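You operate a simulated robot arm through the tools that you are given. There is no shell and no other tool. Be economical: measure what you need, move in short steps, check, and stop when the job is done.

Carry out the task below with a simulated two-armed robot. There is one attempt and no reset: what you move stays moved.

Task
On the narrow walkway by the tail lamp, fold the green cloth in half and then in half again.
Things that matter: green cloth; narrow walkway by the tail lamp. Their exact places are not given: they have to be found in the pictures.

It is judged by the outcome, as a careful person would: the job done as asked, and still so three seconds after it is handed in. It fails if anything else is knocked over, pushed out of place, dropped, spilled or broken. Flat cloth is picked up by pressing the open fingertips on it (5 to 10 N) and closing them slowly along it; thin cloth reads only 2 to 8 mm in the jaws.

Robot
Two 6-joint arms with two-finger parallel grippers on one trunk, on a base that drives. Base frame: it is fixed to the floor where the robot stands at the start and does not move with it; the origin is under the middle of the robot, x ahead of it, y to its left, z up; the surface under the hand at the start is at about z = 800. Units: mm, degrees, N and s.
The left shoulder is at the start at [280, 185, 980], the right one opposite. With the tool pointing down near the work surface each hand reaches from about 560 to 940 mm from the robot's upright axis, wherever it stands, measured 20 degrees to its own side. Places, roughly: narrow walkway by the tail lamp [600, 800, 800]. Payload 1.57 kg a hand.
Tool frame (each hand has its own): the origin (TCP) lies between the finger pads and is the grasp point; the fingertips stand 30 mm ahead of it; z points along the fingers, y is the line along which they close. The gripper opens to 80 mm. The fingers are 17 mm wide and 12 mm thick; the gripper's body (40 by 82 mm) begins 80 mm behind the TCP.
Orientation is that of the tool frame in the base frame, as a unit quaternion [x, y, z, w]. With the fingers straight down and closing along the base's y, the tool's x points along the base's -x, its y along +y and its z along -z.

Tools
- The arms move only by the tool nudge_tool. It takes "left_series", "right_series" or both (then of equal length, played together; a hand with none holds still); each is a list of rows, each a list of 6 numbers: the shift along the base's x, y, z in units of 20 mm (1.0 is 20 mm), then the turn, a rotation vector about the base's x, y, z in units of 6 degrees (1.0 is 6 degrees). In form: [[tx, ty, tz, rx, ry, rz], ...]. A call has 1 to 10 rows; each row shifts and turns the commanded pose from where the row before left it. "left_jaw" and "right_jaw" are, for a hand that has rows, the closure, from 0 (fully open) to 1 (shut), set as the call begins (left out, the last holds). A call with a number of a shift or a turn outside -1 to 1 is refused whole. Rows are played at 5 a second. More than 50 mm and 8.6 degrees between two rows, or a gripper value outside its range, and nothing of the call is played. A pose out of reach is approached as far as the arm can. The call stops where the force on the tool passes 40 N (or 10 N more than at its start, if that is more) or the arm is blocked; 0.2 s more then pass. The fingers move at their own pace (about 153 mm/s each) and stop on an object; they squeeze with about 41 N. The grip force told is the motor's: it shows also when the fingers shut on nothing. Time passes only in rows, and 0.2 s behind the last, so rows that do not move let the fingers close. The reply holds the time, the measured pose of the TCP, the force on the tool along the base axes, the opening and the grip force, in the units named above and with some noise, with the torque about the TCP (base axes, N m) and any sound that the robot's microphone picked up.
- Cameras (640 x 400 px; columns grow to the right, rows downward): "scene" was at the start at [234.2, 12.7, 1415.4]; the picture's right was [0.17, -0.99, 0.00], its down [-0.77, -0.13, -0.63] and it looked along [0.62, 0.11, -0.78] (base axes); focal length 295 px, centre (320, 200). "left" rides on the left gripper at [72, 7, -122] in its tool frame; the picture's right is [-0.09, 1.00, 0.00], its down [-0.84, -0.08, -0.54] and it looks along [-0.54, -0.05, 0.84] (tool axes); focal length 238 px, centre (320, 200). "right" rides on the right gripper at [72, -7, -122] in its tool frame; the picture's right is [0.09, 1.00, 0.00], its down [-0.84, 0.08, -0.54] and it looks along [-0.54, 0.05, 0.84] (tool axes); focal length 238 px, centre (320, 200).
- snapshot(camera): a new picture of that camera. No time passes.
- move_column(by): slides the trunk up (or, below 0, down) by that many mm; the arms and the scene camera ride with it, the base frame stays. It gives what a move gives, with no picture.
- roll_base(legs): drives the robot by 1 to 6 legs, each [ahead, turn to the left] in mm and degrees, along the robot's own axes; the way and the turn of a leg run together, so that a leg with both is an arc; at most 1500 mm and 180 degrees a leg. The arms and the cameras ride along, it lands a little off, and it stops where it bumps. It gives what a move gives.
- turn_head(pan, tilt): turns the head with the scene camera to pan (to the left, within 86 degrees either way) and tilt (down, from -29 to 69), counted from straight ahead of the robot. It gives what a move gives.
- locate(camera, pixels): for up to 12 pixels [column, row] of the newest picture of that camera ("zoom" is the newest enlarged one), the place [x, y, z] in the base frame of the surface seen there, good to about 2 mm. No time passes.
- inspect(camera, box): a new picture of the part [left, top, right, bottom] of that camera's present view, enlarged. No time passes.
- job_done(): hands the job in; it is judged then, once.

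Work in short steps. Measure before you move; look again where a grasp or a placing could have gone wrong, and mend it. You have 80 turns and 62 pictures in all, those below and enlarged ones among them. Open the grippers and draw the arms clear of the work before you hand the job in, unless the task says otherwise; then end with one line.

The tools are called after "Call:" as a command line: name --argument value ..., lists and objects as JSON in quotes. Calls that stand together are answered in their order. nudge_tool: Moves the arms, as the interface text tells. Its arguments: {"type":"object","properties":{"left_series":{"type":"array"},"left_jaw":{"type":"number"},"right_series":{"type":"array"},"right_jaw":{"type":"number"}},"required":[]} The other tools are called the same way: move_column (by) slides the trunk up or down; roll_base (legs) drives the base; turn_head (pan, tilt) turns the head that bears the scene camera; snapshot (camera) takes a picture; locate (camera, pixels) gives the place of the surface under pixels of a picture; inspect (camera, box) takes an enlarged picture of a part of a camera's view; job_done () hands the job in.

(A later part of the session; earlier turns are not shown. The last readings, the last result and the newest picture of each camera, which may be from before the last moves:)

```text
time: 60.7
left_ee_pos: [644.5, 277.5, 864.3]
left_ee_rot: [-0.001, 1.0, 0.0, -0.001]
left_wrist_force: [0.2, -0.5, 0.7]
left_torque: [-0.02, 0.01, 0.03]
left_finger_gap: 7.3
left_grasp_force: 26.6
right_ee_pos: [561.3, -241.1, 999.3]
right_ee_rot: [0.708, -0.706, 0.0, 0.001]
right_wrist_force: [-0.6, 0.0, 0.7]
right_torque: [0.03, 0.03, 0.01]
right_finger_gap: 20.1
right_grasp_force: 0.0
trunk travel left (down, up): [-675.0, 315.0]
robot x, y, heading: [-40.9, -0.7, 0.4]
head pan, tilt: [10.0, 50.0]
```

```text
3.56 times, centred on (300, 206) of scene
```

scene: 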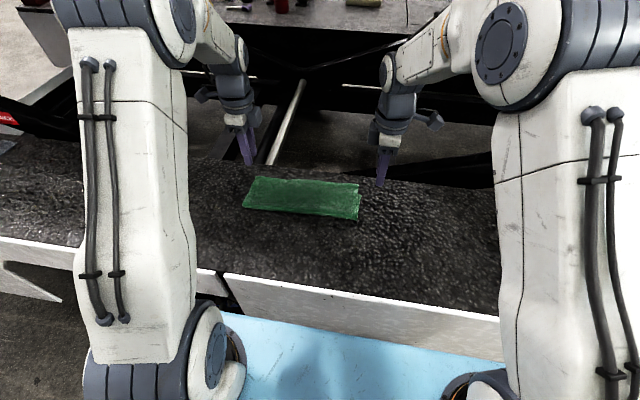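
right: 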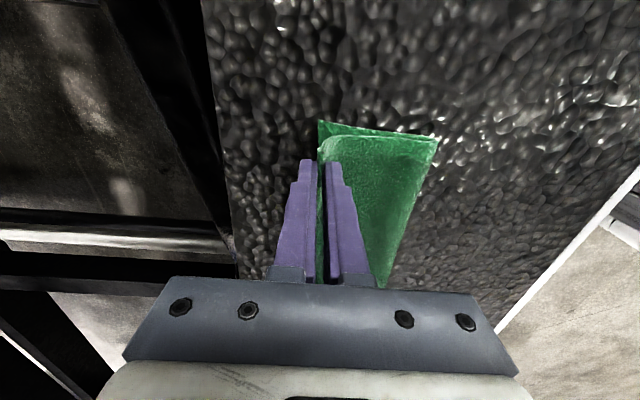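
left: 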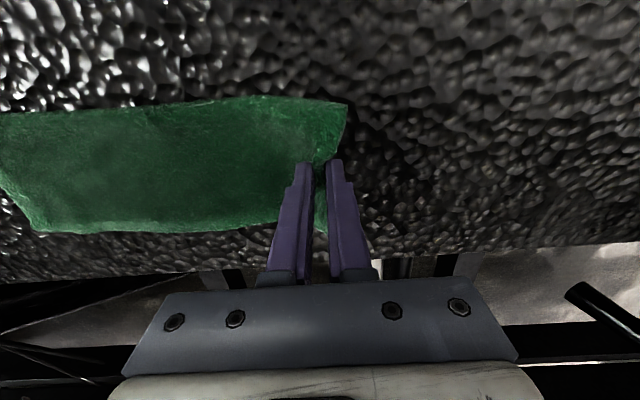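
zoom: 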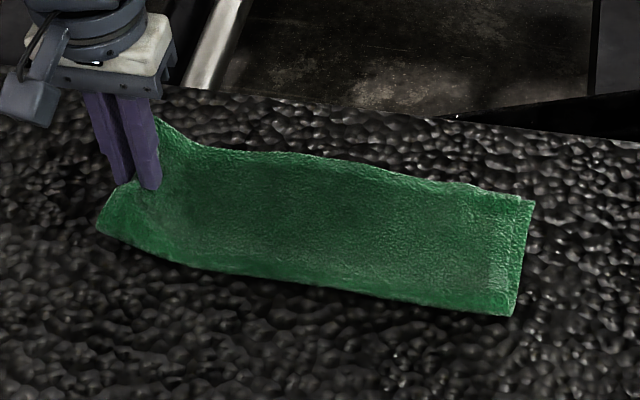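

Both layers are held (7–8 mm). I carry over an arc toward the right edge, first half then check.

Call:
nudge_tool --left_series '[[0, -0.45, 1, 0, 0, 0], [0, -0.5, 0.9, 0, 0, 0], [0, -0.6, 0.85, 0, 0, 0], [0, -0.7, 0.75, 0, 0, 0], [0, -0.75, 0.6, 0, 0, 0], [0, -0.8, 0.45, 0, 0, 0], [0, -0.85, 0.3, 0, 0, 0], [0, -0.9, 0.15, 0, 0, 0], [0, -0.95, 0, 0, 0, 0], [0, -0.95, -0.05, 0, 0, 0]]'

Call:
snapshot --camera "scene"

```text
time: 62.9
left_ee_pos: [645.6, 128.8, 961.0]
left_ee_rot: [-0.002, 1.0, -0.001, 0.0]
left_wrist_force: [-1.3, -0.5, -0.2]
left_torque: [-0.01, 0.02, -0.02]
left_finger_gap: 7.3
left_grasp_force: 26.4
right_ee_pos: [561.5, -240.2, 999.3]
right_ee_rot: [0.708, -0.706, -0.001, 0.0]
right_wrist_force: [-0.5, 0.0, -0.6]
right_torque: [0.0, -0.01, 0.01]
right_finger_gap: 20.3
right_grasp_force: 0.1
trunk travel left (down, up): [-675.0, 315.0]
robot x, y, heading: [-33.4, -1.5, -0.0]
head pan, tilt: [10.0, 50.0]
```

```text
12 pictures are left
```

scene: 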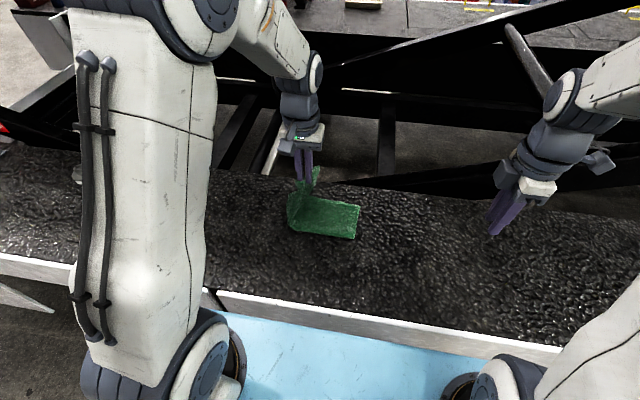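

The lifted half hangs upright and the right half is still in place. I complete the arc down to about y=22.

Call:
nudge_tool --left_series '[[0, -0.95, -0.2, 0, 0, 0], [0, -0.9, -0.35, 0, 0, 0], [0, -0.85, -0.5, 0, 0, 0], [0, -0.75, -0.65, 0, 0, 0], [0, -0.65, -0.75, 0, 0, 0], [0, -0.5, -0.85, 0, 0, 0], [0, -0.35, -0.85, 0, 0, 0], [0, -0.2, -0.85, 0, 0, 0], [0, -0.15, -0.5, 0, 0, 0], [0, 0, 0, 0, 0, 0]]'

Call:
inspect --camera "scene" --box '[250, 150, 410, 250]'

Call:
snapshot --camera "left"

```text
time: 65.1
left_ee_pos: [644.4, 21.9, 853.0]
left_ee_rot: [-0.002, 1.0, 0.0, 0.0]
left_wrist_force: [-0.2, -0.2, 0.6]
left_torque: [0.01, 0.0, 0.01]
left_finger_gap: 7.0
left_grasp_force: 26.9
right_ee_pos: [560.0, -240.2, 999.0]
right_ee_rot: [0.709, -0.706, 0.0, 0.001]
right_wrist_force: [-0.3, -0.9, -0.2]
right_torque: [-0.02, 0.01, -0.01]
right_finger_gap: 19.7
right_grasp_force: 0.0
trunk travel left (down, up): [-675.0, 315.0]
robot x, y, heading: [-39.2, -2.8, 0.1]
head pan, tilt: [10.0, 50.0]
```

```text
4.00 times, centred on (330, 200) of scene
```

zoom: 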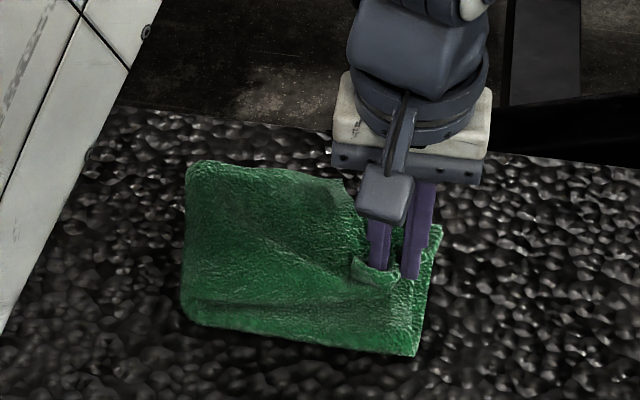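

```text
10 pictures are left
```

left: 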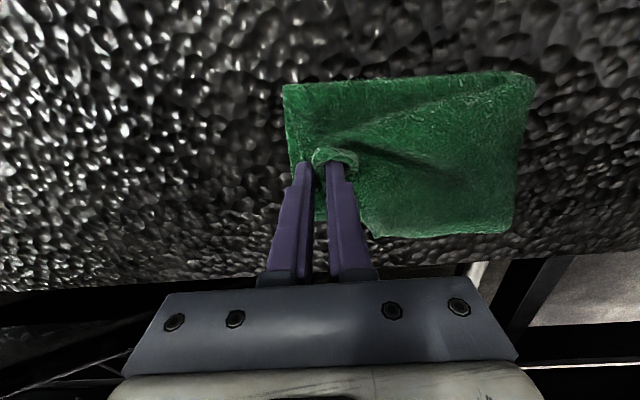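

The edge is above the right end. I lower 6 mm, open, lift straight up and look.

Call:
nudge_tool --left_series '[[0, 0, -0.3, 0, 0, 0], [0, 0, 0, 0, 0, 0]]'

Call:
nudge_tool --left_series '[[0, 0, 0, 0, 0, 0], [0, 0, 0.2, 0, 0, 0], [0, 0, 0.7, 0, 0, 0], [0, 0, 1, 0, 0, 0], [0, 0.5, 1, 0, 0, 0], [0, 1, 1, 0, 0, 0], [0, 1, 0.5, 0, 0, 0], [0, 1, 0, 0, 0, 0], [0, 1, 0, 0, 0, 0]]' --left_jaw 0.7

Call:
inspect --camera "scene" --box '[250, 150, 410, 250]'

```text
time: 65.7
left_ee_pos: [644.9, 21.1, 847.0]
left_ee_rot: [-0.002, 1.0, 0.0, 0.0]
left_wrist_force: [0.1, -1.0, 0.4]
left_torque: [-0.01, -0.02, 0.04]
left_finger_gap: 7.0
left_grasp_force: 26.7
right_ee_pos: [560.9, -240.0, 998.4]
right_ee_rot: [0.708, -0.706, -0.001, 0.0]
right_wrist_force: [-0.3, -0.2, 0.0]
right_torque: [-0.02, 0.03, -0.01]
right_finger_gap: 20.3
right_grasp_force: 0.0
trunk travel left (down, up): [-675.0, 315.0]
robot x, y, heading: [-42.3, -1.6, -0.4]
head pan, tilt: [10.0, 50.0]
```

```text
time: 67.7
left_ee_pos: [644.8, 111.9, 936.3]
left_ee_rot: [-0.002, 1.0, 0.001, 0.0]
left_wrist_force: [0.7, 0.5, 1.5]
left_torque: [-0.01, 0.0, 0.0]
left_finger_gap: 24.1
left_grasp_force: 0.1
right_ee_pos: [561.3, -242.1, 998.8]
right_ee_rot: [0.708, -0.706, 0.0, -0.001]
right_wrist_force: [0.1, 0.5, 0.0]
right_torque: [0.05, -0.02, 0.02]
right_finger_gap: 19.8
right_grasp_force: 0.0
trunk travel left (down, up): [-675.0, 315.0]
robot x, y, heading: [-37.8, 1.5, 0.1]
head pan, tilt: [10.0, 50.0]
```

```text
4.00 times, centred on (330, 200) of scene
```

zoom: 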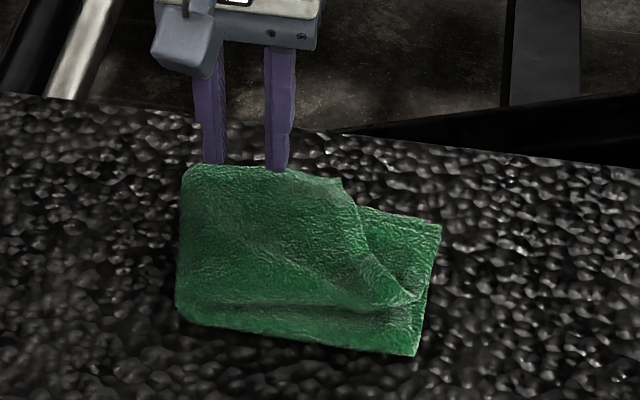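

The top half's edge runs slanted: far corner (340,180) lags, near corner near (415,300). I measure.

Call:
locate --camera "zoom" --pixels '[[338, 182], [355, 215], [362, 245], [385, 280], [412, 300], [424, 300], [438, 228], [415, 350], [185, 310], [190, 172], [300, 305], [395, 250]]'

Call:
nudge_tool --left_series '[[0, 0.5, 1, 0, 0, 0], [-0.5, 1, 0.5, 0, 0, 0], [-0.5, 1, 0, 0, 0, 0], [-0.5, 1, 0, 0, 0, 0], [-0.5, 1, 0, 0, 0, 0]]'

Call:
inspect --camera "scene" --box '[278, 175, 374, 235]'

```text
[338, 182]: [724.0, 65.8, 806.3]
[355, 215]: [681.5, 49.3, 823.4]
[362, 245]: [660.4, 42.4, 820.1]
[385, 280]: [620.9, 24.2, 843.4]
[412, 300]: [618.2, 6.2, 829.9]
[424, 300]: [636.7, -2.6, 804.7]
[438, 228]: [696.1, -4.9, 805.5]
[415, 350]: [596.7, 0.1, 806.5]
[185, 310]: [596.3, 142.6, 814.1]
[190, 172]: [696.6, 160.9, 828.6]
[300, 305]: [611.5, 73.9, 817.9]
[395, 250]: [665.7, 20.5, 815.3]
```

```text
time: 68.9
left_ee_pos: [606.2, 202.3, 965.6]
left_ee_rot: [-0.002, 1.0, 0.001, 0.0]
left_wrist_force: [0.4, -0.4, 0.1]
left_torque: [0.01, -0.01, -0.05]
left_finger_gap: 23.9
left_grasp_force: 0.1
right_ee_pos: [561.5, -241.1, 999.0]
right_ee_rot: [0.709, -0.706, 0.0, 0.0]
right_wrist_force: [0.2, -0.6, 0.3]
right_torque: [0.01, 0.02, 0.01]
right_finger_gap: 19.7
right_grasp_force: 0.0
trunk travel left (down, up): [-675.0, 315.0]
robot x, y, heading: [-36.3, 0.2, 0.3]
head pan, tilt: [10.0, 50.0]
```

```text
6.67 times, centred on (326, 205) of scene
```

zoom: 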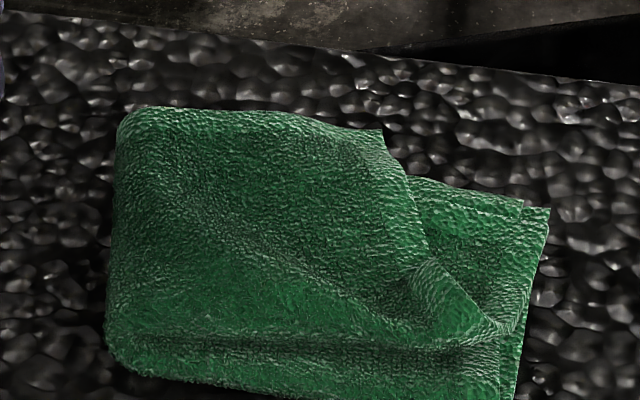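

The top sheet is twisted: its far corner (zoom (383,130)) overhangs the far side and lags in y, and the near part is folded. I measure the overhanging far edge to grip it with the right hand.

Call:
locate --camera "zoom" --pixels '[[380, 134], [340, 128], [300, 122], [250, 115], [150, 112], [410, 180], [430, 250], [470, 300], [510, 328], [440, 300], [350, 335], [520, 205]]'

```text
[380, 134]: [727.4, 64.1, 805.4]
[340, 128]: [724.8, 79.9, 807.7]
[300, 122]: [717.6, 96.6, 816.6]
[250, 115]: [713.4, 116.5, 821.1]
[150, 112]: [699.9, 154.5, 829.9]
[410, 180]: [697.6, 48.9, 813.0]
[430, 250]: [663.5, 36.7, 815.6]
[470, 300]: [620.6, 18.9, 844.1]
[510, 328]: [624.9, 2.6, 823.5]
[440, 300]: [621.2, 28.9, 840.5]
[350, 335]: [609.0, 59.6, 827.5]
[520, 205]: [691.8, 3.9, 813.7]
```

Far corner is at (727,64,805), resting on the walkway beyond the lower sheet. I bring the right hand there (fingers already close along x), and move the left hand away.

Call:
nudge_tool --left_series '[[-0.3, 0.8, 0, 0, 0, 0], [-0.3, 0.8, 0, 0, 0, 0], [-0.3, 0.8, 0, 0, 0, 0], [-0.3, 0.8, 0, 0, 0, 0], [-0.3, 0.8, 0, 0, 0, 0], [-0.3, 0.8, 0, 0, 0, 0], [0, 0, 0, 0, 0, 0], [0, 0, 0, 0, 0, 0], [0, 0, 0, 0, 0, 0], [0, 0, 0, 0, 0, 0]]' --right_series '[[0.5, 1, -0.2, 0, 0, 0], [0.5, 1, -0.2, 0, 0, 0], [0.5, 1, -0.2, 0, 0, 0], [0.5, 1, -0.2, 0, 0, 0], [0.5, 1, -0.2, 0, 0, 0], [0.5, 1, -0.2, 0, 0, 0], [0.5, 1, -0.2, 0, 0, 0], [0.5, 1, -0.2, 0, 0, 0], [0.5, 1, -0.2, 0, 0, 0], [0.5, 1, -0.2, 0, 0, 0]]'

Call:
nudge_tool --right_series '[[0.49, 0.975, -0.908, 0, 0, 0], [0.49, 0.975, -0.908, 0, 0, 0], [0.49, 0.975, -0.908, 0, 0, 0], [0.49, 0.975, -0.908, 0, 0, 0], [0.49, 0.975, -0.908, 0, 0, 0], [0.49, 0.975, -0.908, 0, 0, 0], [0, 0, 0, 0, 0, 0]]' --right_jaw 0.73

Call:
snapshot --camera "right"

```text
time: 71.1
left_ee_pos: [569.2, 297.7, 963.6]
left_ee_rot: [-0.002, 1.0, 0.0, -0.001]
left_wrist_force: [1.2, -0.4, -0.4]
left_torque: [0.05, 0.03, -0.02]
left_finger_gap: 24.1
left_grasp_force: 0.0
right_ee_pos: [661.1, -42.1, 959.6]
right_ee_rot: [0.708, -0.706, 0.001, 0.001]
right_wrist_force: [0.5, -0.3, 0.0]
right_torque: [0.02, -0.01, -0.03]
right_finger_gap: 20.0
right_grasp_force: 0.1
trunk travel left (down, up): [-675.0, 315.0]
robot x, y, heading: [-36.5, 2.4, -0.0]
head pan, tilt: [10.0, 50.0]
```

```text
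time: 72.7
left_ee_pos: [569.8, 297.8, 963.5]
left_ee_rot: [-0.002, 1.0, 0.001, 0.0]
left_wrist_force: [0.6, -0.2, 0.6]
left_torque: [-0.01, -0.01, 0.01]
left_finger_gap: 23.6
left_grasp_force: 0.0
right_ee_pos: [719.4, 73.1, 849.5]
right_ee_rot: [0.708, -0.706, 0.0, 0.0]
right_wrist_force: [0.1, -0.2, -0.1]
right_torque: [0.0, 0.0, -0.03]
right_finger_gap: 21.7
right_grasp_force: 0.1
trunk travel left (down, up): [-675.0, 315.0]
robot x, y, heading: [-41.3, -2.7, 0.2]
head pan, tilt: [10.0, 50.0]
```

```text
7 pictures are left
```

right: 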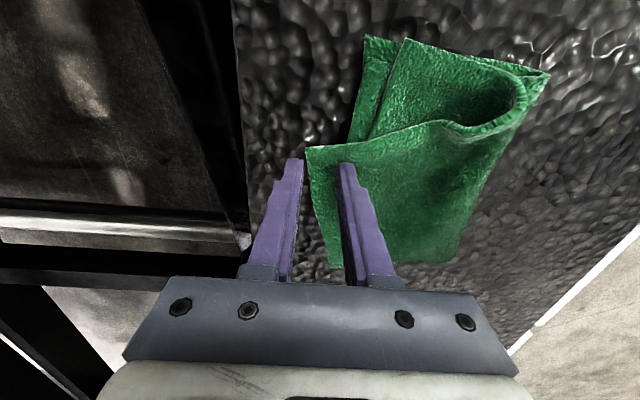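

The picture shows the far corner (307,147) between my fingers. I lower and pinch it.

Call:
nudge_tool --right_series '[[0.05, 0, -0.4, 0, 0, 0], [0, 0, -0.25, 0, 0, 0], [0, 0, -0.12, 0, 0, 0], [0, 0, 0, 0, 0, 0]]'

```text
time: 73.7
left_ee_pos: [569.7, 298.2, 963.7]
left_ee_rot: [-0.001, 1.0, 0.0, 0.0]
left_wrist_force: [0.0, -0.5, 0.3]
left_torque: [-0.02, -0.02, -0.01]
left_finger_gap: 24.0
left_grasp_force: 0.0
right_ee_pos: [720.6, 74.8, 836.1]
right_ee_rot: [0.708, -0.706, 0.002, -0.001]
right_wrist_force: [-0.2, -2.3, 12.2]
right_torque: [0.02, 0.25, 0.02]
right_finger_gap: 22.3
right_grasp_force: 0.7
trunk travel left (down, up): [-675.0, 315.0]
robot x, y, heading: [-39.3, 0.2, 0.2]
head pan, tilt: [10.0, 50.0]
```

Contact 12 N, tips at 806. I go 1.5 mm lower and close in steps.

Call:
nudge_tool --right_series '[[0, 0, -0.08, 0, 0, 0]]' --right_jaw 0.77

Call:
nudge_tool --right_series '[[0, 0, 0, 0, 0, 0]]' --right_jaw 0.83

Call:
nudge_tool --right_series '[[0, 0, 0, 0, 0, 0]]' --right_jaw 0.9

Call:
nudge_tool --right_series '[[0, 0, 0, 0, 0, 0], [0, 0, 0, 0, 0, 0]]' --right_jaw 1.0

Call:
nudge_tool --right_series '[[-0.1, -0.2, 0.7, 0, 0, 0], [-0.1, -0.4, 0.8, 0, 0, 0], [0, 0, 0, 0, 0, 0]]'

Call:
snapshot --camera "right"

```text
time: 74.1
left_ee_pos: [568.9, 298.3, 964.5]
left_ee_rot: [-0.002, 1.0, 0.0, -0.001]
left_wrist_force: [0.4, -0.4, -1.2]
left_torque: [0.0, 0.0, -0.01]
left_finger_gap: 24.2
left_grasp_force: 0.1
right_ee_pos: [722.2, 74.5, 834.1]
right_ee_rot: [0.708, -0.706, 0.0, -0.002]
right_wrist_force: [4.0, -0.6, 12.6]
right_torque: [-0.05, 0.09, 0.01]
right_finger_gap: 14.8
right_grasp_force: 0.1
trunk travel left (down, up): [-675.0, 315.0]
robot x, y, heading: [-39.7, 1.5, -0.1]
head pan, tilt: [10.0, 50.0]
```

```text
time: 74.5
left_ee_pos: [568.4, 298.0, 962.5]
left_ee_rot: [-0.002, 1.0, 0.0, -0.001]
left_wrist_force: [0.2, 0.3, 0.5]
left_torque: [-0.01, -0.01, 0.01]
left_finger_gap: 23.8
left_grasp_force: 0.1
right_ee_pos: [720.5, 74.6, 833.8]
right_ee_rot: [0.708, -0.706, 0.001, 0.0]
right_wrist_force: [2.0, -1.1, 15.6]
right_torque: [-0.06, 0.17, -0.01]
right_finger_gap: 13.2
right_grasp_force: 0.0
trunk travel left (down, up): [-675.0, 315.0]
robot x, y, heading: [-38.5, 0.2, -0.0]
head pan, tilt: [10.0, 50.0]
```

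```text
time: 74.9
left_ee_pos: [568.5, 297.9, 965.9]
left_ee_rot: [-0.003, 1.0, -0.001, -0.001]
left_wrist_force: [0.0, -0.7, -0.2]
left_torque: [0.01, -0.02, 0.0]
left_finger_gap: 24.1
left_grasp_force: 0.0
right_ee_pos: [720.7, 74.0, 833.0]
right_ee_rot: [0.709, -0.705, -0.001, 0.001]
right_wrist_force: [-2.0, -0.8, 13.7]
right_torque: [0.03, 0.2, -0.02]
right_finger_gap: 6.5
right_grasp_force: 0.1
trunk travel left (down, up): [-675.0, 315.0]
robot x, y, heading: [-37.9, -0.3, -0.0]
head pan, tilt: [10.0, 50.0]
```

```text
time: 75.5
left_ee_pos: [568.4, 297.9, 963.8]
left_ee_rot: [-0.002, 1.0, 0.001, 0.0]
left_wrist_force: [-1.1, -1.1, 0.1]
left_torque: [0.0, 0.0, 0.02]
left_finger_gap: 24.0
left_grasp_force: 0.1
right_ee_pos: [719.9, 74.1, 833.6]
right_ee_rot: [0.709, -0.705, -0.001, 0.0]
right_wrist_force: [-2.5, 0.3, 10.1]
right_torque: [-0.01, 0.11, -0.01]
right_finger_gap: 0.0
right_grasp_force: 20.7
trunk travel left (down, up): [-675.0, 315.0]
robot x, y, heading: [-37.8, -0.8, -0.1]
head pan, tilt: [10.0, 50.0]
```

```text
time: 76.3
left_ee_pos: [568.9, 297.8, 964.9]
left_ee_rot: [-0.002, 1.0, 0.0, 0.0]
left_wrist_force: [0.1, 1.0, 0.0]
left_torque: [-0.02, 0.02, -0.02]
left_finger_gap: 24.1
left_grasp_force: 0.1
right_ee_pos: [716.4, 63.0, 862.3]
right_ee_rot: [0.709, -0.706, -0.001, 0.0]
right_wrist_force: [0.2, 0.4, 0.0]
right_torque: [-0.02, -0.04, 0.0]
right_finger_gap: 0.0
right_grasp_force: 21.1
trunk travel left (down, up): [-675.0, 315.0]
robot x, y, heading: [-38.0, -3.5, 0.0]
head pan, tilt: [10.0, 50.0]
```

```text
6 pictures are left
```

right: 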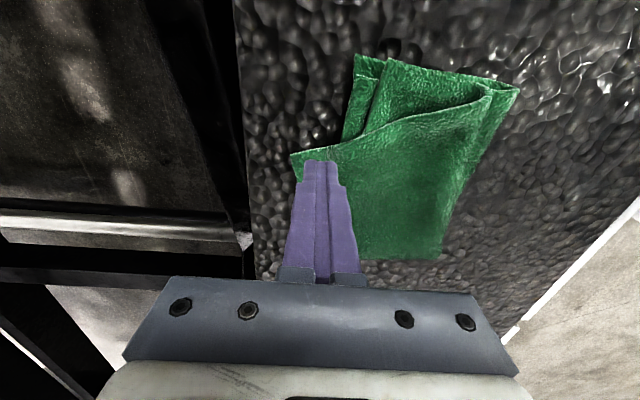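

The pinch missed (gap 0). I measure the corner again from this picture.

Call:
locate --camera "right" --pixels '[[295, 154], [300, 175], [315, 150], [350, 143], [400, 125], [450, 107], [485, 94], [512, 92], [357, 60], [375, 100], [365, 225], [435, 255]]'

```text
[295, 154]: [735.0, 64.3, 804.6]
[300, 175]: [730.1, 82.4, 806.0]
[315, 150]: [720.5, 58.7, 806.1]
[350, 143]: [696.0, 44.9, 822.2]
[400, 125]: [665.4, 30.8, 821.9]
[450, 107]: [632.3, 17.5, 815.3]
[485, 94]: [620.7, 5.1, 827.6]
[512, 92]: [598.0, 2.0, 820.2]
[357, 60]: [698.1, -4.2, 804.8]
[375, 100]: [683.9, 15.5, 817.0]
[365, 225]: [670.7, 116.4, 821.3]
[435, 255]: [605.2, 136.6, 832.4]
```

Far corner is at (736,64), edge slanted ~27°. I'll use the left hand yawed 27° so it closes square to that edge; first the right hand retreats.

Call:
nudge_tool --right_series '[[0, 0, 1, 0, 0, 0], [0, 0, 1, 0, 0, 0], [0, 0, 1, 0, 0, 0], [-0.3, -1, 0.5, 0, 0, 0], [-0.5, -1, 0.5, 0, 0, 0], [-0.5, -1, 0.5, 0, 0, 0], [-0.5, -1, 0.5, 0, 0, 0], [-0.5, -1, 0, 0, 0, 0], [-0.5, -1, 0, 0, 0, 0], [-0.5, -1, 0, 0, 0, 0]]' --right_jaw 0.7

Call:
nudge_tool --left_series '[[0.6, -0.96, -0.2, 0, 0, 0.45], [0.6, -0.96, -0.2, 0, 0, 0.45], [0.6, -0.96, -0.2, 0, 0, 0.45], [0.6, -0.96, -0.2, 0, 0, 0.45], [0.6, -0.96, -0.2, 0, 0, 0.45], [0.6, -0.96, -0.2, 0, 0, 0.45], [0.6, -0.96, -0.2, 0, 0, 0.45], [0.6, -0.96, -0.2, 0, 0, 0.45], [0.6, -0.96, -0.2, 0, 0, 0.45], [0.6, -0.96, -0.2, 0, 0, 0.45]]' --right_series '[[-0.3, -1, 0, 0, 0, 0], [-0.3, -1, 0, 0, 0, 0], [-0.3, -1, 0, 0, 0, 0], [-0.3, -1, 0, 0, 0, 0], [-0.3, -1, 0, 0, 0, 0], [-0.3, -1, 0, 0, 0, 0], [-0.3, -1, 0, 0, 0, 0], [-0.3, -1, 0, 0, 0, 0], [0, 0, 0, 0, 0, 0], [0, 0, 0, 0, 0, 0]]' --left_jaw 0.62

Call:
nudge_tool --left_series '[[0.34, -0.475, -0.925, 0, 0, 0], [0.34, -0.475, -0.925, 0, 0, 0], [0.34, -0.475, -0.925, 0, 0, 0], [0.34, -0.475, -0.925, 0, 0, 0], [0, 0, 0, 0, 0, 0]]'

Call:
snapshot --camera "left"

```text
time: 78.5
left_ee_pos: [569.4, 298.5, 962.9]
left_ee_rot: [-0.002, 1.0, 0.0, 0.0]
left_wrist_force: [-0.3, -0.7, 0.0]
left_torque: [-0.01, -0.02, -0.02]
left_finger_gap: 24.0
left_grasp_force: 0.0
right_ee_pos: [650.7, -76.2, 962.6]
right_ee_rot: [0.708, -0.706, 0.0, 0.0]
right_wrist_force: [0.0, 0.6, 0.1]
right_torque: [0.01, -0.02, 0.01]
right_finger_gap: 23.8
right_grasp_force: 0.2
trunk travel left (down, up): [-675.0, 315.0]
robot x, y, heading: [-40.2, -1.1, -0.1]
head pan, tilt: [10.0, 50.0]
```

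```text
time: 80.7
left_ee_pos: [688.7, 105.5, 925.0]
left_ee_rot: [-0.236, 0.972, -0.001, -0.001]
left_wrist_force: [-0.7, 0.7, 1.0]
left_torque: [-0.01, 0.0, 0.05]
left_finger_gap: 30.3
left_grasp_force: 0.1
right_ee_pos: [601.7, -237.7, 961.8]
right_ee_rot: [0.708, -0.706, 0.0, 0.0]
right_wrist_force: [-0.3, -0.9, -0.7]
right_torque: [-0.02, -0.01, -0.06]
right_finger_gap: 24.1
right_grasp_force: 0.1
trunk travel left (down, up): [-675.0, 315.0]
robot x, y, heading: [-38.6, 2.8, -0.1]
head pan, tilt: [10.0, 50.0]
```

```text
time: 81.9
left_ee_pos: [717.7, 67.8, 850.9]
left_ee_rot: [-0.236, 0.972, 0.001, 0.0]
left_wrist_force: [0.4, 0.2, -0.5]
left_torque: [0.01, -0.01, 0.04]
left_finger_gap: 30.4
left_grasp_force: 0.0
right_ee_pos: [602.4, -237.1, 961.8]
right_ee_rot: [0.708, -0.706, -0.001, 0.0]
right_wrist_force: [-0.2, -0.7, 0.4]
right_torque: [0.03, -0.02, 0.0]
right_finger_gap: 24.0
right_grasp_force: 0.1
trunk travel left (down, up): [-675.0, 315.0]
robot x, y, heading: [-43.1, 2.5, -0.0]
head pan, tilt: [10.0, 50.0]
```

```text
5 pictures are left
```

left: 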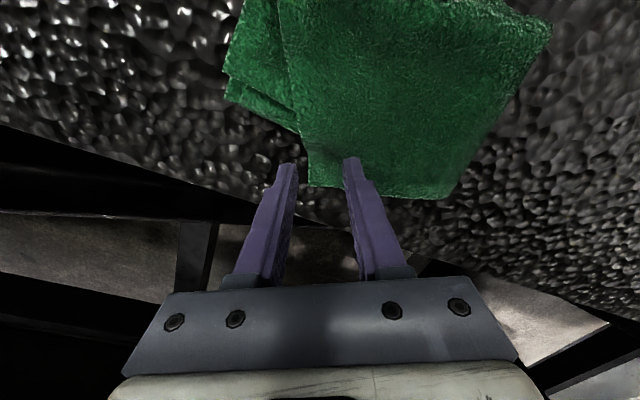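

The sheet's edge is parallel to the fingers' faces. I measure the corner (308,187) and edge points against the fingertips.

Call:
locate --camera "left" --pixels '[[310, 184], [304, 150], [300, 130], [290, 80], [400, 194], [320, 170], [330, 150], [285, 125], [240, 100], [440, 195]]'

```text
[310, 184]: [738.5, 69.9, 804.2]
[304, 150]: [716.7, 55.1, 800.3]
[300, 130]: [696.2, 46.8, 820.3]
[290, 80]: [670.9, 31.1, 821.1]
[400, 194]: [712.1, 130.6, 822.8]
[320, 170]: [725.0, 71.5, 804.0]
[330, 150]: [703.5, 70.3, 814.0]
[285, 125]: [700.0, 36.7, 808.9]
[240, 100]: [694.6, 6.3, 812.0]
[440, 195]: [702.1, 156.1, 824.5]
```

Geometry fits (outer finger ~4 mm off the edge, clear of the lower sheet). I lower to contact.

Call:
nudge_tool --left_series '[[0, 0, -0.4, 0, 0, 0], [0, 0, -0.3, 0, 0, 0], [0, 0, -0.15, 0, 0, 0], [0, 0, 0, 0, 0, 0]]'

```text
time: 82.9
left_ee_pos: [717.9, 68.7, 834.2]
left_ee_rot: [-0.235, 0.972, -0.001, 0.003]
left_wrist_force: [1.4, 1.1, 19.3]
left_torque: [0.4, 0.3, -0.05]
left_finger_gap: 30.7
left_grasp_force: 0.6
right_ee_pos: [601.1, -237.5, 961.5]
right_ee_rot: [0.709, -0.706, 0.0, 0.0]
right_wrist_force: [0.8, -0.4, -0.3]
right_torque: [0.03, 0.0, -0.01]
right_finger_gap: 24.0
right_grasp_force: 0.0
trunk travel left (down, up): [-675.0, 315.0]
robot x, y, heading: [-39.0, -3.5, -0.2]
head pan, tilt: [10.0, 50.0]
```

19 N, mostly on the inner finger. I press 0.6 mm more and close slowly.

Call:
nudge_tool --left_series '[[0, 0, -0.03, 0, 0, 0]]' --left_jaw 0.68

Call:
nudge_tool --left_series '[[0, 0, -0.02, 0, 0, 0]]' --left_jaw 0.74

Call:
nudge_tool --left_series '[[0, 0, 0, 0, 0, 0]]' --left_jaw 0.8

Call:
nudge_tool --left_series '[[0, 0, 0, 0, 0, 0]]' --left_jaw 0.86

Call:
nudge_tool --left_series '[[0, 0, 0, 0, 0, 0]]' --left_jaw 0.92

Call:
nudge_tool --left_series '[[0, 0, 0, 0, 0, 0], [0, 0, 0, 0, 0, 0]]' --left_jaw 1.0

```text
time: 83.3
left_ee_pos: [718.4, 67.2, 834.0]
left_ee_rot: [-0.235, 0.972, 0.0, 0.002]
left_wrist_force: [4.6, 2.0, 17.1]
left_torque: [0.33, 0.13, -0.12]
left_finger_gap: 24.6
left_grasp_force: 0.0
right_ee_pos: [602.8, -238.5, 962.0]
right_ee_rot: [0.708, -0.706, 0.0, 0.0]
right_wrist_force: [0.4, -0.3, -0.3]
right_torque: [0.02, -0.06, -0.01]
right_finger_gap: 24.2
right_grasp_force: 0.1
trunk travel left (down, up): [-675.0, 315.0]
robot x, y, heading: [-39.6, 0.3, 0.0]
head pan, tilt: [10.0, 50.0]
```

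```text
time: 83.7
left_ee_pos: [717.5, 68.0, 834.2]
left_ee_rot: [-0.235, 0.972, -0.001, 0.001]
left_wrist_force: [5.3, 4.6, 17.0]
left_torque: [0.42, 0.1, -0.18]
left_finger_gap: 22.3
left_grasp_force: 1.1
right_ee_pos: [603.2, -237.7, 963.1]
right_ee_rot: [0.709, -0.706, -0.001, 0.0]
right_wrist_force: [-0.3, 0.3, -1.1]
right_torque: [0.0, -0.01, 0.02]
right_finger_gap: 23.9
right_grasp_force: 0.0
trunk travel left (down, up): [-675.0, 315.0]
robot x, y, heading: [-38.7, -0.9, 0.0]
head pan, tilt: [10.0, 50.0]
```

```text
time: 84.1
left_ee_pos: [717.0, 66.6, 833.1]
left_ee_rot: [-0.235, 0.972, 0.0, 0.001]
left_wrist_force: [4.7, -2.5, 11.1]
left_torque: [0.05, -0.04, -0.02]
left_finger_gap: 12.6
left_grasp_force: 0.1
right_ee_pos: [602.2, -238.3, 962.3]
right_ee_rot: [0.708, -0.706, 0.0, 0.0]
right_wrist_force: [-0.2, -0.7, 0.7]
right_torque: [0.05, 0.01, 0.02]
right_finger_gap: 23.8
right_grasp_force: 0.1
trunk travel left (down, up): [-675.0, 315.0]
robot x, y, heading: [-41.9, -1.2, 0.1]
head pan, tilt: [10.0, 50.0]
```

```text
time: 84.5
left_ee_pos: [716.0, 66.8, 832.3]
left_ee_rot: [-0.235, 0.972, 0.001, 0.0]
left_wrist_force: [3.0, -1.2, 10.8]
left_torque: [0.07, 0.01, 0.01]
left_finger_gap: 9.4
left_grasp_force: 0.1
right_ee_pos: [603.6, -237.8, 961.5]
right_ee_rot: [0.708, -0.706, 0.0, 0.001]
right_wrist_force: [0.2, 0.7, -0.2]
right_torque: [-0.03, 0.0, -0.03]
right_finger_gap: 24.1
right_grasp_force: 0.1
trunk travel left (down, up): [-675.0, 315.0]
robot x, y, heading: [-39.4, -1.2, -0.1]
head pan, tilt: [10.0, 50.0]
```

```text
time: 84.9
left_ee_pos: [717.1, 67.8, 833.4]
left_ee_rot: [-0.235, 0.972, -0.001, 0.0]
left_wrist_force: [1.0, 1.0, 8.8]
left_torque: [0.09, 0.08, -0.01]
left_finger_gap: 7.5
left_grasp_force: 0.5
right_ee_pos: [602.5, -238.2, 962.8]
right_ee_rot: [0.709, -0.706, 0.0, -0.001]
right_wrist_force: [-1.2, 0.1, 0.4]
right_torque: [0.0, -0.01, 0.01]
right_finger_gap: 24.2
right_grasp_force: 0.1
trunk travel left (down, up): [-675.0, 315.0]
robot x, y, heading: [-39.8, -2.6, 0.1]
head pan, tilt: [10.0, 50.0]
```

```text
time: 85.5
left_ee_pos: [716.5, 67.4, 833.8]
left_ee_rot: [-0.235, 0.972, 0.0, 0.001]
left_wrist_force: [0.0, 3.1, 7.4]
left_torque: [0.13, 0.1, 0.0]
left_finger_gap: 4.2
left_grasp_force: 24.7
right_ee_pos: [602.0, -237.9, 961.3]
right_ee_rot: [0.708, -0.707, 0.001, -0.001]
right_wrist_force: [-0.2, 0.2, 0.0]
right_torque: [0.02, 0.03, 0.0]
right_finger_gap: 23.9
right_grasp_force: 0.0
trunk travel left (down, up): [-675.0, 315.0]
robot x, y, heading: [-38.0, 2.6, 0.1]
head pan, tilt: [10.0, 50.0]
```

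Gap 4.2 mm: something is held; I lift 30 mm and check whether both layers come along.

Call:
nudge_tool --left_series '[[0, -0.1, 0.7, 0, 0, 0], [0, -0.2, 0.8, 0, 0, 0], [0, 0, 0, 0, 0, 0]]'

Call:
inspect --camera "left" --box '[180, 20, 500, 220]'

```text
time: 86.3
left_ee_pos: [716.2, 62.5, 863.9]
left_ee_rot: [-0.235, 0.972, 0.0, 0.0]
left_wrist_force: [0.3, -0.5, 0.3]
left_torque: [-0.05, 0.02, 0.03]
left_finger_gap: 4.0
left_grasp_force: 24.9
right_ee_pos: [603.0, -237.8, 960.8]
right_ee_rot: [0.708, -0.706, 0.0, 0.0]
right_wrist_force: [0.6, -1.1, 0.2]
right_torque: [-0.01, -0.03, 0.01]
right_finger_gap: 24.1
right_grasp_force: 0.1
trunk travel left (down, up): [-675.0, 315.0]
robot x, y, heading: [-40.0, 2.4, -0.0]
head pan, tilt: [10.0, 50.0]
```

```text
2.00 times, centred on (340, 120) of left
```

zoom: 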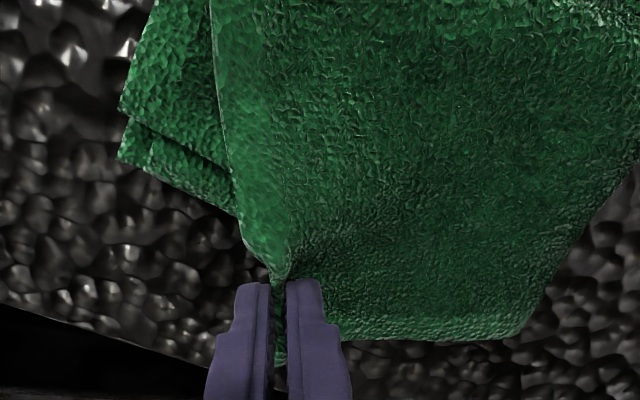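

The far corner is lifted with its edge. I carry it up, across toward (683,12) while unyawing 27°, and lower it.

Call:
nudge_tool --left_series '[[-0.2, -0.2, 0.8, 0, 0, -0.5], [-0.2, -0.3, 0.6, 0, 0, -1], [-0.3, -0.4, 0.2, 0, 0, -1], [-0.3, -0.5, 0, 0, 0, -1], [-0.3, -0.5, -0.4, 0, 0, -1], [-0.2, -0.4, -0.6, 0, 0, 0], [-0.15, -0.2, -0.8, 0, 0, 0], [0, 0, -0.4, 0, 0, 0], [0, 0, 0, 0, 0, 0]]'

Call:
inspect --camera "scene" --box '[262, 160, 390, 240]'

Call:
locate --camera "zoom" --pixels '[[320, 200], [320, 300], [320, 360], [450, 330], [450, 250], [420, 200], [180, 200], [180, 330], [250, 200], [480, 200]]'

```text
time: 88.3
left_ee_pos: [681.0, 12.3, 851.4]
left_ee_rot: [-0.002, 1.0, 0.0, -0.001]
left_wrist_force: [0.1, 0.6, -0.1]
left_torque: [-0.01, -0.01, 0.05]
left_finger_gap: 4.0
left_grasp_force: 24.1
right_ee_pos: [602.5, -238.3, 962.3]
right_ee_rot: [0.708, -0.706, 0.0, 0.0]
right_wrist_force: [0.2, -0.2, -0.8]
right_torque: [-0.01, -0.02, 0.02]
right_finger_gap: 23.9
right_grasp_force: 0.0
trunk travel left (down, up): [-675.0, 315.0]
robot x, y, heading: [-38.6, 0.7, 0.1]
head pan, tilt: [10.0, 50.0]
```

```text
5.00 times, centred on (326, 200) of scene
```

zoom: 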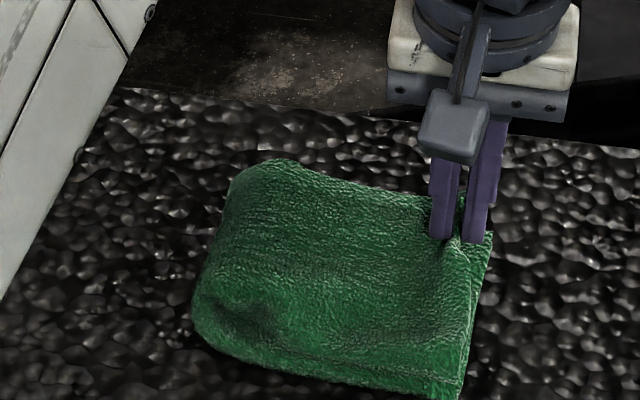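

```text
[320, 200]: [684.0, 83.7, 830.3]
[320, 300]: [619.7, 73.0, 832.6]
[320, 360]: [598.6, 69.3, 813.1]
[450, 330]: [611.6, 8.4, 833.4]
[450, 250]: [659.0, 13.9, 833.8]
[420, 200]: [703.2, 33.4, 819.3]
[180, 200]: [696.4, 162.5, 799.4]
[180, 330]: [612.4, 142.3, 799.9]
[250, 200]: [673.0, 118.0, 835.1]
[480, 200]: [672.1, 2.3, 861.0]
```

Now it forms a neat square, with the top edge over the right edge. I lower slightly, open gently, and lift straight up.

Call:
nudge_tool --left_series '[[0, 0, -0.3, 0, 0, 0], [0, 0, -0.1, 0, 0, 0], [0, 0, 0, 0, 0, 0]]'

Call:
nudge_tool --left_series '[[0, 0, 0, 0, 0, 0], [0, 0, 0, 0, 0, 0], [0, 0, 0.2, 0, 0, 0], [0, 0, 0.5, 0, 0, 0], [0, 0, 1, 0, 0, 0], [0, 0, 1, 0, 0, 0], [-0.3, 0.5, 1, 0, 0, 0], [-0.5, 1, 0.5, 0, 0, 0], [-0.5, 1, 0, 0, 0, 0], [-0.5, 1, 0, 0, 0, 0]]' --left_jaw 0.8

Call:
nudge_tool --left_series '[[-0.3, 1, 0.2, 0, 0, 0], [-0.3, 1, 0.2, 0, 0, 0], [-0.3, 1, 0.2, 0, 0, 0], [-0.3, 1, 0.2, 0, 0, 0], [-0.3, 1, 0.2, 0, 0, 0], [-0.3, 1, 0.2, 0, 0, 0], [-0.3, 1, 0.2, 0, 0, 0], [-0.3, 1, 0.2, 0, 0, 0], [-0.3, 1, 0.2, 0, 0, 0]]'

Call:
inspect --camera "scene" --box '[270, 165, 382, 235]'

Call:
locate --camera "zoom" --pixels '[[320, 200], [320, 300], [450, 330], [450, 250], [420, 200], [250, 200], [500, 230], [490, 300], [350, 120], [200, 300]]'

```text
time: 89.1
left_ee_pos: [682.9, 12.5, 844.0]
left_ee_rot: [-0.001, 1.0, 0.0, 0.0]
left_wrist_force: [-0.9, -1.0, 1.8]
left_torque: [0.04, 0.07, 0.06]
left_finger_gap: 4.0
left_grasp_force: 24.6
right_ee_pos: [602.1, -238.5, 962.1]
right_ee_rot: [0.709, -0.706, 0.0, 0.0]
right_wrist_force: [0.3, 0.2, -0.6]
right_torque: [0.02, -0.02, 0.03]
right_finger_gap: 24.0
right_grasp_force: 0.1
trunk travel left (down, up): [-675.0, 315.0]
robot x, y, heading: [-40.5, -0.4, 0.2]
head pan, tilt: [10.0, 50.0]
```

```text
time: 91.3
left_ee_pos: [646.8, 81.6, 926.6]
left_ee_rot: [-0.001, 1.0, 0.0, 0.0]
left_wrist_force: [0.0, 0.6, -0.3]
left_torque: [0.01, 0.0, -0.01]
left_finger_gap: 16.1
left_grasp_force: 0.0
right_ee_pos: [602.2, -237.5, 961.2]
right_ee_rot: [0.708, -0.706, 0.0, 0.0]
right_wrist_force: [-0.1, 0.3, 0.7]
right_torque: [0.01, -0.01, 0.03]
right_finger_gap: 23.9
right_grasp_force: 0.0
trunk travel left (down, up): [-675.0, 315.0]
robot x, y, heading: [-37.5, -0.3, 0.2]
head pan, tilt: [10.0, 50.0]
```

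```text
time: 93.3
left_ee_pos: [593.5, 261.5, 962.9]
left_ee_rot: [-0.001, 1.0, 0.0, -0.001]
left_wrist_force: [0.5, 0.2, 0.4]
left_torque: [0.01, -0.01, 0.0]
left_finger_gap: 15.9
left_grasp_force: 0.0
right_ee_pos: [603.1, -237.4, 962.1]
right_ee_rot: [0.708, -0.706, 0.0, 0.0]
right_wrist_force: [-1.0, 0.1, 0.5]
right_torque: [0.02, 0.03, 0.0]
right_finger_gap: 23.9
right_grasp_force: 0.0
trunk travel left (down, up): [-675.0, 315.0]
robot x, y, heading: [-37.7, -1.1, -0.0]
head pan, tilt: [10.0, 50.0]
```

```text
5.71 times, centred on (326, 200) of scene
```

zoom: 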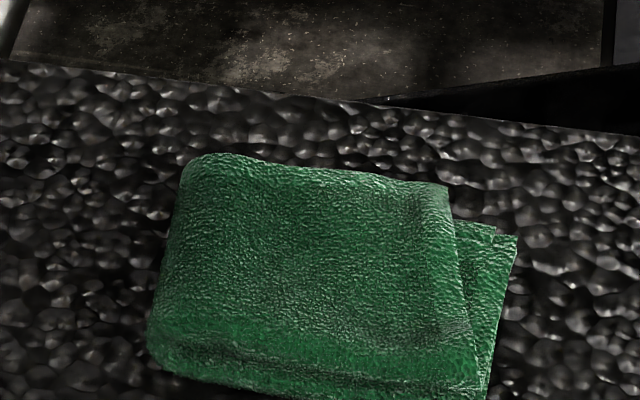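

```text
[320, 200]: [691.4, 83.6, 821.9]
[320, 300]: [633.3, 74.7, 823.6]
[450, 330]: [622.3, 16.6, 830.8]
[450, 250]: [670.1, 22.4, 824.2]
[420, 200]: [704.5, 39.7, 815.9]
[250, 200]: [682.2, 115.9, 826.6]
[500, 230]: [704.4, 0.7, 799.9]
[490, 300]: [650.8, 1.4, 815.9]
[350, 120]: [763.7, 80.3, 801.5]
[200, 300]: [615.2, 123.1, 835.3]
```

The packet is a neat quarter; the top's far-right corner is a bit short. I measure it precisely before deciding on a correction.

Call:
locate --camera "zoom" --pixels '[[443, 188], [380, 176], [300, 166], [210, 158], [190, 175], [155, 340], [250, 380], [455, 230], [470, 310], [480, 375], [512, 240], [490, 390]]'

```text
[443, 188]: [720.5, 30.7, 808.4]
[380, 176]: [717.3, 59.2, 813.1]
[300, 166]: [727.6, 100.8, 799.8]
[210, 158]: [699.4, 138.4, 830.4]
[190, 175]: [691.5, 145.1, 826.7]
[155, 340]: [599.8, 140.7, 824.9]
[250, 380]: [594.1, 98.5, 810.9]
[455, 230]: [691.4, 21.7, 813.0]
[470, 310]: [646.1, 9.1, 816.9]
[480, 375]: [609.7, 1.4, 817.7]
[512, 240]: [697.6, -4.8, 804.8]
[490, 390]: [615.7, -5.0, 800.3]
```

The top far corner is at (720,31) vs lower (698,-5); it again overhangs by ~20 mm, so the same left-hand pinch works, landing it further over. I position the left hand yawed 15° at (708,39).

Call:
nudge_tool --left_series '[[0.48, -0.93, -0.2, 0, 0, 0.25], [0.48, -0.93, -0.2, 0, 0, 0.25], [0.48, -0.93, -0.2, 0, 0, 0.25], [0.48, -0.93, -0.2, 0, 0, 0.25], [0.48, -0.93, -0.2, 0, 0, 0.25], [0.48, -0.93, -0.2, 0, 0, 0.25], [0.48, -0.93, -0.2, 0, 0, 0.25], [0.48, -0.93, -0.2, 0, 0, 0.25], [0.48, -0.93, -0.2, 0, 0, 0.25], [0.48, -0.93, -0.2, 0, 0, 0.25]]' --left_jaw 0.62

Call:
nudge_tool --left_series '[[0.23, -0.45, -0.91, 0, 0, 0], [0.23, -0.45, -0.91, 0, 0, 0], [0.23, -0.45, -0.91, 0, 0, 0], [0.23, -0.45, -0.91, 0, 0, 0], [0, 0, 0, 0, 0, 0]]'

Call:
snapshot --camera "left"

```text
time: 95.5
left_ee_pos: [688.5, 74.6, 922.6]
left_ee_rot: [-0.133, 0.991, 0.0, 0.0]
left_wrist_force: [-0.8, -1.0, 0.0]
left_torque: [-0.02, 0.03, -0.01]
left_finger_gap: 30.3
left_grasp_force: 0.0
right_ee_pos: [602.6, -237.8, 962.5]
right_ee_rot: [0.708, -0.706, 0.0, 0.0]
right_wrist_force: [-0.2, -0.1, -0.3]
right_torque: [-0.05, 0.02, 0.02]
right_finger_gap: 24.0
right_grasp_force: 0.0
trunk travel left (down, up): [-675.0, 315.0]
robot x, y, heading: [-38.1, 0.5, 0.0]
head pan, tilt: [10.0, 50.0]
```

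```text
time: 96.7
left_ee_pos: [707.6, 38.5, 849.5]
left_ee_rot: [-0.133, 0.991, 0.0, 0.0]
left_wrist_force: [0.6, 0.0, 0.6]
left_torque: [-0.01, 0.0, 0.01]
left_finger_gap: 30.7
left_grasp_force: 0.1
right_ee_pos: [602.4, -237.5, 961.2]
right_ee_rot: [0.708, -0.706, 0.0, 0.001]
right_wrist_force: [-1.2, 0.0, 1.3]
right_torque: [-0.02, 0.02, -0.01]
right_finger_gap: 24.1
right_grasp_force: 0.1
trunk travel left (down, up): [-675.0, 315.0]
robot x, y, heading: [-36.1, 0.7, 0.0]
head pan, tilt: [10.0, 50.0]
```

```text
1 pictures are left
```

left: 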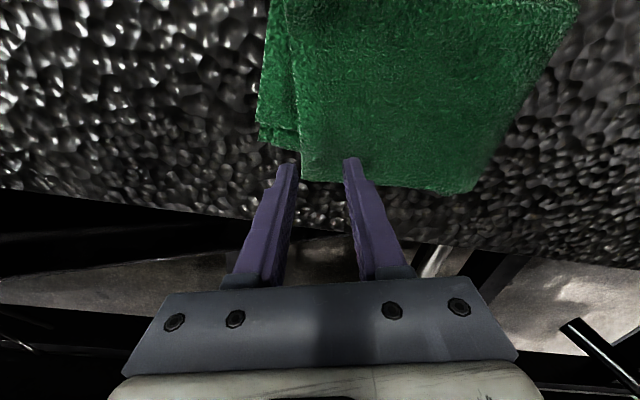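

I measure the top's edge and lower sheet's edge from this picture.

Call:
locate --camera "left" --pixels '[[304, 178], [303, 165], [300, 150], [297, 130], [290, 80], [292, 150], [262, 138], [285, 120], [320, 165], [380, 182], [330, 175], [470, 190]]'

```text
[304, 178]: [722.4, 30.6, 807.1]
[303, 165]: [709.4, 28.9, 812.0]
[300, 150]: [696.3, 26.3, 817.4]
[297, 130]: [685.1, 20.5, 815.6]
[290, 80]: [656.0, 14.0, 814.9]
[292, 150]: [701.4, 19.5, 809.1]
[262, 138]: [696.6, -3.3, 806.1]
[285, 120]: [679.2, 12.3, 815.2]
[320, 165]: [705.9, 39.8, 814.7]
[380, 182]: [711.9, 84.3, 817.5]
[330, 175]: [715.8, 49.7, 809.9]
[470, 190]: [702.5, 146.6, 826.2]
```

The hand should shift 5 mm further out to stay off the lower sheet (which ends at x≈701). Then I lower to contact.

Call:
nudge_tool --left_series '[[0.25, 0.05, -0.2, 0, 0, 0], [0, 0, -0.35, 0, 0, 0], [0, 0, -0.2, 0, 0, 0], [0, 0, 0, 0, 0, 0]]'

```text
time: 97.7
left_ee_pos: [711.9, 41.2, 835.6]
left_ee_rot: [-0.132, 0.991, 0.0, 0.0]
left_wrist_force: [-2.1, -0.6, 5.2]
left_torque: [0.11, 0.12, 0.05]
left_finger_gap: 30.5
left_grasp_force: 0.1
right_ee_pos: [602.0, -237.1, 961.6]
right_ee_rot: [0.708, -0.706, -0.001, 0.0]
right_wrist_force: [0.2, -0.6, -0.2]
right_torque: [0.02, 0.0, -0.03]
right_finger_gap: 24.1
right_grasp_force: 0.1
trunk travel left (down, up): [-675.0, 315.0]
robot x, y, heading: [-40.6, -0.5, 0.2]
head pan, tilt: [10.0, 50.0]
```

5 N at 835.6; press 2 mm more.

Call:
nudge_tool --left_series '[[0, 0, -0.08, 0, 0, 0], [0, 0, -0.03, 0, 0, 0], [0, 0, 0, 0, 0, 0]]'

```text
time: 98.5
left_ee_pos: [712.6, 41.9, 834.7]
left_ee_rot: [-0.132, 0.991, 0.0, 0.002]
left_wrist_force: [-1.6, 0.4, 21.4]
left_torque: [0.41, 0.33, 0.02]
left_finger_gap: 31.3
left_grasp_force: 0.0
right_ee_pos: [601.4, -237.3, 961.2]
right_ee_rot: [0.708, -0.706, 0.001, 0.0]
right_wrist_force: [-0.7, 0.8, 0.1]
right_torque: [0.0, -0.02, 0.01]
right_finger_gap: 24.0
right_grasp_force: 0.0
trunk travel left (down, up): [-675.0, 315.0]
robot x, y, heading: [-38.3, -1.2, 0.0]
head pan, tilt: [10.0, 50.0]
```

Same readings as the earlier successful pinch (~20 N, same torque). I close in the same steps.

Call:
nudge_tool --left_series '[[0, 0, -0.03, 0, 0, 0]]' --left_jaw 0.68

Call:
nudge_tool --left_series '[[0, 0, -0.02, 0, 0, 0]]' --left_jaw 0.74

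Call:
nudge_tool --left_series '[[0, 0, 0, 0, 0, 0]]' --left_jaw 0.8

Call:
nudge_tool --left_series '[[0, 0, 0, 0, 0, 0]]' --left_jaw 0.86

Call:
nudge_tool --left_series '[[0, 0, 0, 0, 0, 0]]' --left_jaw 0.92

Call:
nudge_tool --left_series '[[0, 0, 0, 0, 0, 0], [0, 0, 0, 0, 0, 0]]' --left_jaw 1.0

```text
time: 98.9
left_ee_pos: [711.7, 40.7, 833.1]
left_ee_rot: [-0.133, 0.991, -0.001, 0.002]
left_wrist_force: [-0.5, 3.1, 28.4]
left_torque: [0.63, 0.37, -0.07]
left_finger_gap: 28.1
left_grasp_force: 2.0
right_ee_pos: [602.0, -236.9, 961.7]
right_ee_rot: [0.709, -0.706, 0.0, 0.0]
right_wrist_force: [0.5, 0.1, 0.3]
right_torque: [0.01, -0.01, -0.03]
right_finger_gap: 24.3
right_grasp_force: 0.1
trunk travel left (down, up): [-675.0, 315.0]
robot x, y, heading: [-37.2, -1.8, -0.1]
head pan, tilt: [10.0, 50.0]
```

```text
time: 99.3
left_ee_pos: [714.3, 39.6, 833.7]
left_ee_rot: [-0.132, 0.991, -0.002, 0.004]
left_wrist_force: [7.5, 2.2, 25.1]
left_torque: [0.48, 0.08, -0.12]
left_finger_gap: 20.3
left_grasp_force: 0.0
right_ee_pos: [602.0, -237.6, 962.5]
right_ee_rot: [0.709, -0.705, 0.0, 0.0]
right_wrist_force: [0.8, 1.4, 0.6]
right_torque: [-0.02, -0.02, -0.01]
right_finger_gap: 24.2
right_grasp_force: 0.1
trunk travel left (down, up): [-675.0, 315.0]
robot x, y, heading: [-39.4, 0.3, 0.3]
head pan, tilt: [10.0, 50.0]
```

```text
time: 99.7
left_ee_pos: [713.2, 40.5, 833.8]
left_ee_rot: [-0.133, 0.991, -0.001, 0.003]
left_wrist_force: [9.4, 4.4, 25.0]
left_torque: [0.54, 0.03, -0.19]
left_finger_gap: 17.4
left_grasp_force: 1.0
right_ee_pos: [601.5, -237.4, 962.2]
right_ee_rot: [0.708, -0.706, 0.0, 0.0]
right_wrist_force: [0.9, 0.2, -0.4]
right_torque: [0.02, 0.0, 0.02]
right_finger_gap: 23.9
right_grasp_force: 0.0
trunk travel left (down, up): [-675.0, 315.0]
robot x, y, heading: [-37.3, 4.4, 0.3]
head pan, tilt: [10.0, 50.0]
```

```text
time: 100.1
left_ee_pos: [713.1, 40.8, 833.4]
left_ee_rot: [-0.133, 0.991, -0.001, 0.002]
left_wrist_force: [8.8, 14.2, 25.5]
left_torque: [0.87, 0.0, -0.28]
left_finger_gap: 11.6
left_grasp_force: 6.5
right_ee_pos: [602.8, -237.3, 962.4]
right_ee_rot: [0.708, -0.706, 0.0, 0.0]
right_wrist_force: [0.4, 0.4, 0.4]
right_torque: [0.0, 0.0, 0.01]
right_finger_gap: 23.9
right_grasp_force: 0.0
trunk travel left (down, up): [-675.0, 315.0]
robot x, y, heading: [-41.4, 1.1, 0.2]
head pan, tilt: [10.0, 50.0]
```

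```text
time: 100.5
left_ee_pos: [712.5, 39.8, 832.9]
left_ee_rot: [-0.133, 0.991, -0.001, 0.002]
left_wrist_force: [8.5, 6.2, 25.4]
left_torque: [0.52, -0.01, -0.18]
left_finger_gap: 9.7
left_grasp_force: 2.6
right_ee_pos: [602.4, -236.9, 962.5]
right_ee_rot: [0.709, -0.705, 0.001, -0.001]
right_wrist_force: [0.0, 0.6, -0.4]
right_torque: [0.02, -0.02, -0.02]
right_finger_gap: 23.8
right_grasp_force: 0.0
trunk travel left (down, up): [-675.0, 315.0]
robot x, y, heading: [-39.9, 0.7, 0.2]
head pan, tilt: [10.0, 50.0]
```

```text
time: 101.1
left_ee_pos: [712.9, 41.2, 833.5]
left_ee_rot: [-0.133, 0.991, 0.001, 0.001]
left_wrist_force: [6.9, 15.2, 28.0]
left_torque: [0.72, 0.03, -0.21]
left_finger_gap: 4.5
left_grasp_force: 24.9
right_ee_pos: [602.5, -236.3, 962.6]
right_ee_rot: [0.708, -0.706, 0.0, 0.0]
right_wrist_force: [-0.3, -0.7, 0.5]
right_torque: [0.0, -0.02, 0.02]
right_finger_gap: 24.1
right_grasp_force: 0.2
trunk travel left (down, up): [-675.0, 315.0]
robot x, y, heading: [-39.6, 0.3, -0.1]
head pan, tilt: [10.0, 50.0]
```

Gripped (4.5 mm). I lift, carry over to about (680,-12) with unyaw, and lower.

Call:
nudge_tool --left_series '[[0, -0.1, 0.7, 0, 0, 0], [-0.2, -0.2, 0.9, 0, 0, -0.5], [-0.3, -0.3, 0.9, 0, 0, -1], [-0.3, -0.4, 0.6, 0, 0, -1], [-0.3, -0.5, 0, 0, 0, 0], [-0.3, -0.5, -0.6, 0, 0, 0], [-0.25, -0.4, -0.9, 0, 0, 0], [0, -0.25, -0.9, 0, 0, 0], [0, 0, -0.2, 0, 0, 0], [0, 0, 0, 0, 0, 0]]'

```text
time: 103.3
left_ee_pos: [679.5, -10.3, 841.9]
left_ee_rot: [-0.002, 1.0, 0.001, 0.0]
left_wrist_force: [-1.5, 1.2, 1.5]
left_torque: [0.02, 0.01, 0.03]
left_finger_gap: 3.6
left_grasp_force: 24.2
right_ee_pos: [602.4, -237.7, 961.6]
right_ee_rot: [0.708, -0.706, -0.001, 0.0]
right_wrist_force: [0.5, 0.2, 0.7]
right_torque: [0.04, -0.01, -0.02]
right_finger_gap: 24.0
right_grasp_force: 0.0
trunk travel left (down, up): [-675.0, 315.0]
robot x, y, heading: [-39.1, 0.3, 0.2]
head pan, tilt: [10.0, 50.0]
```

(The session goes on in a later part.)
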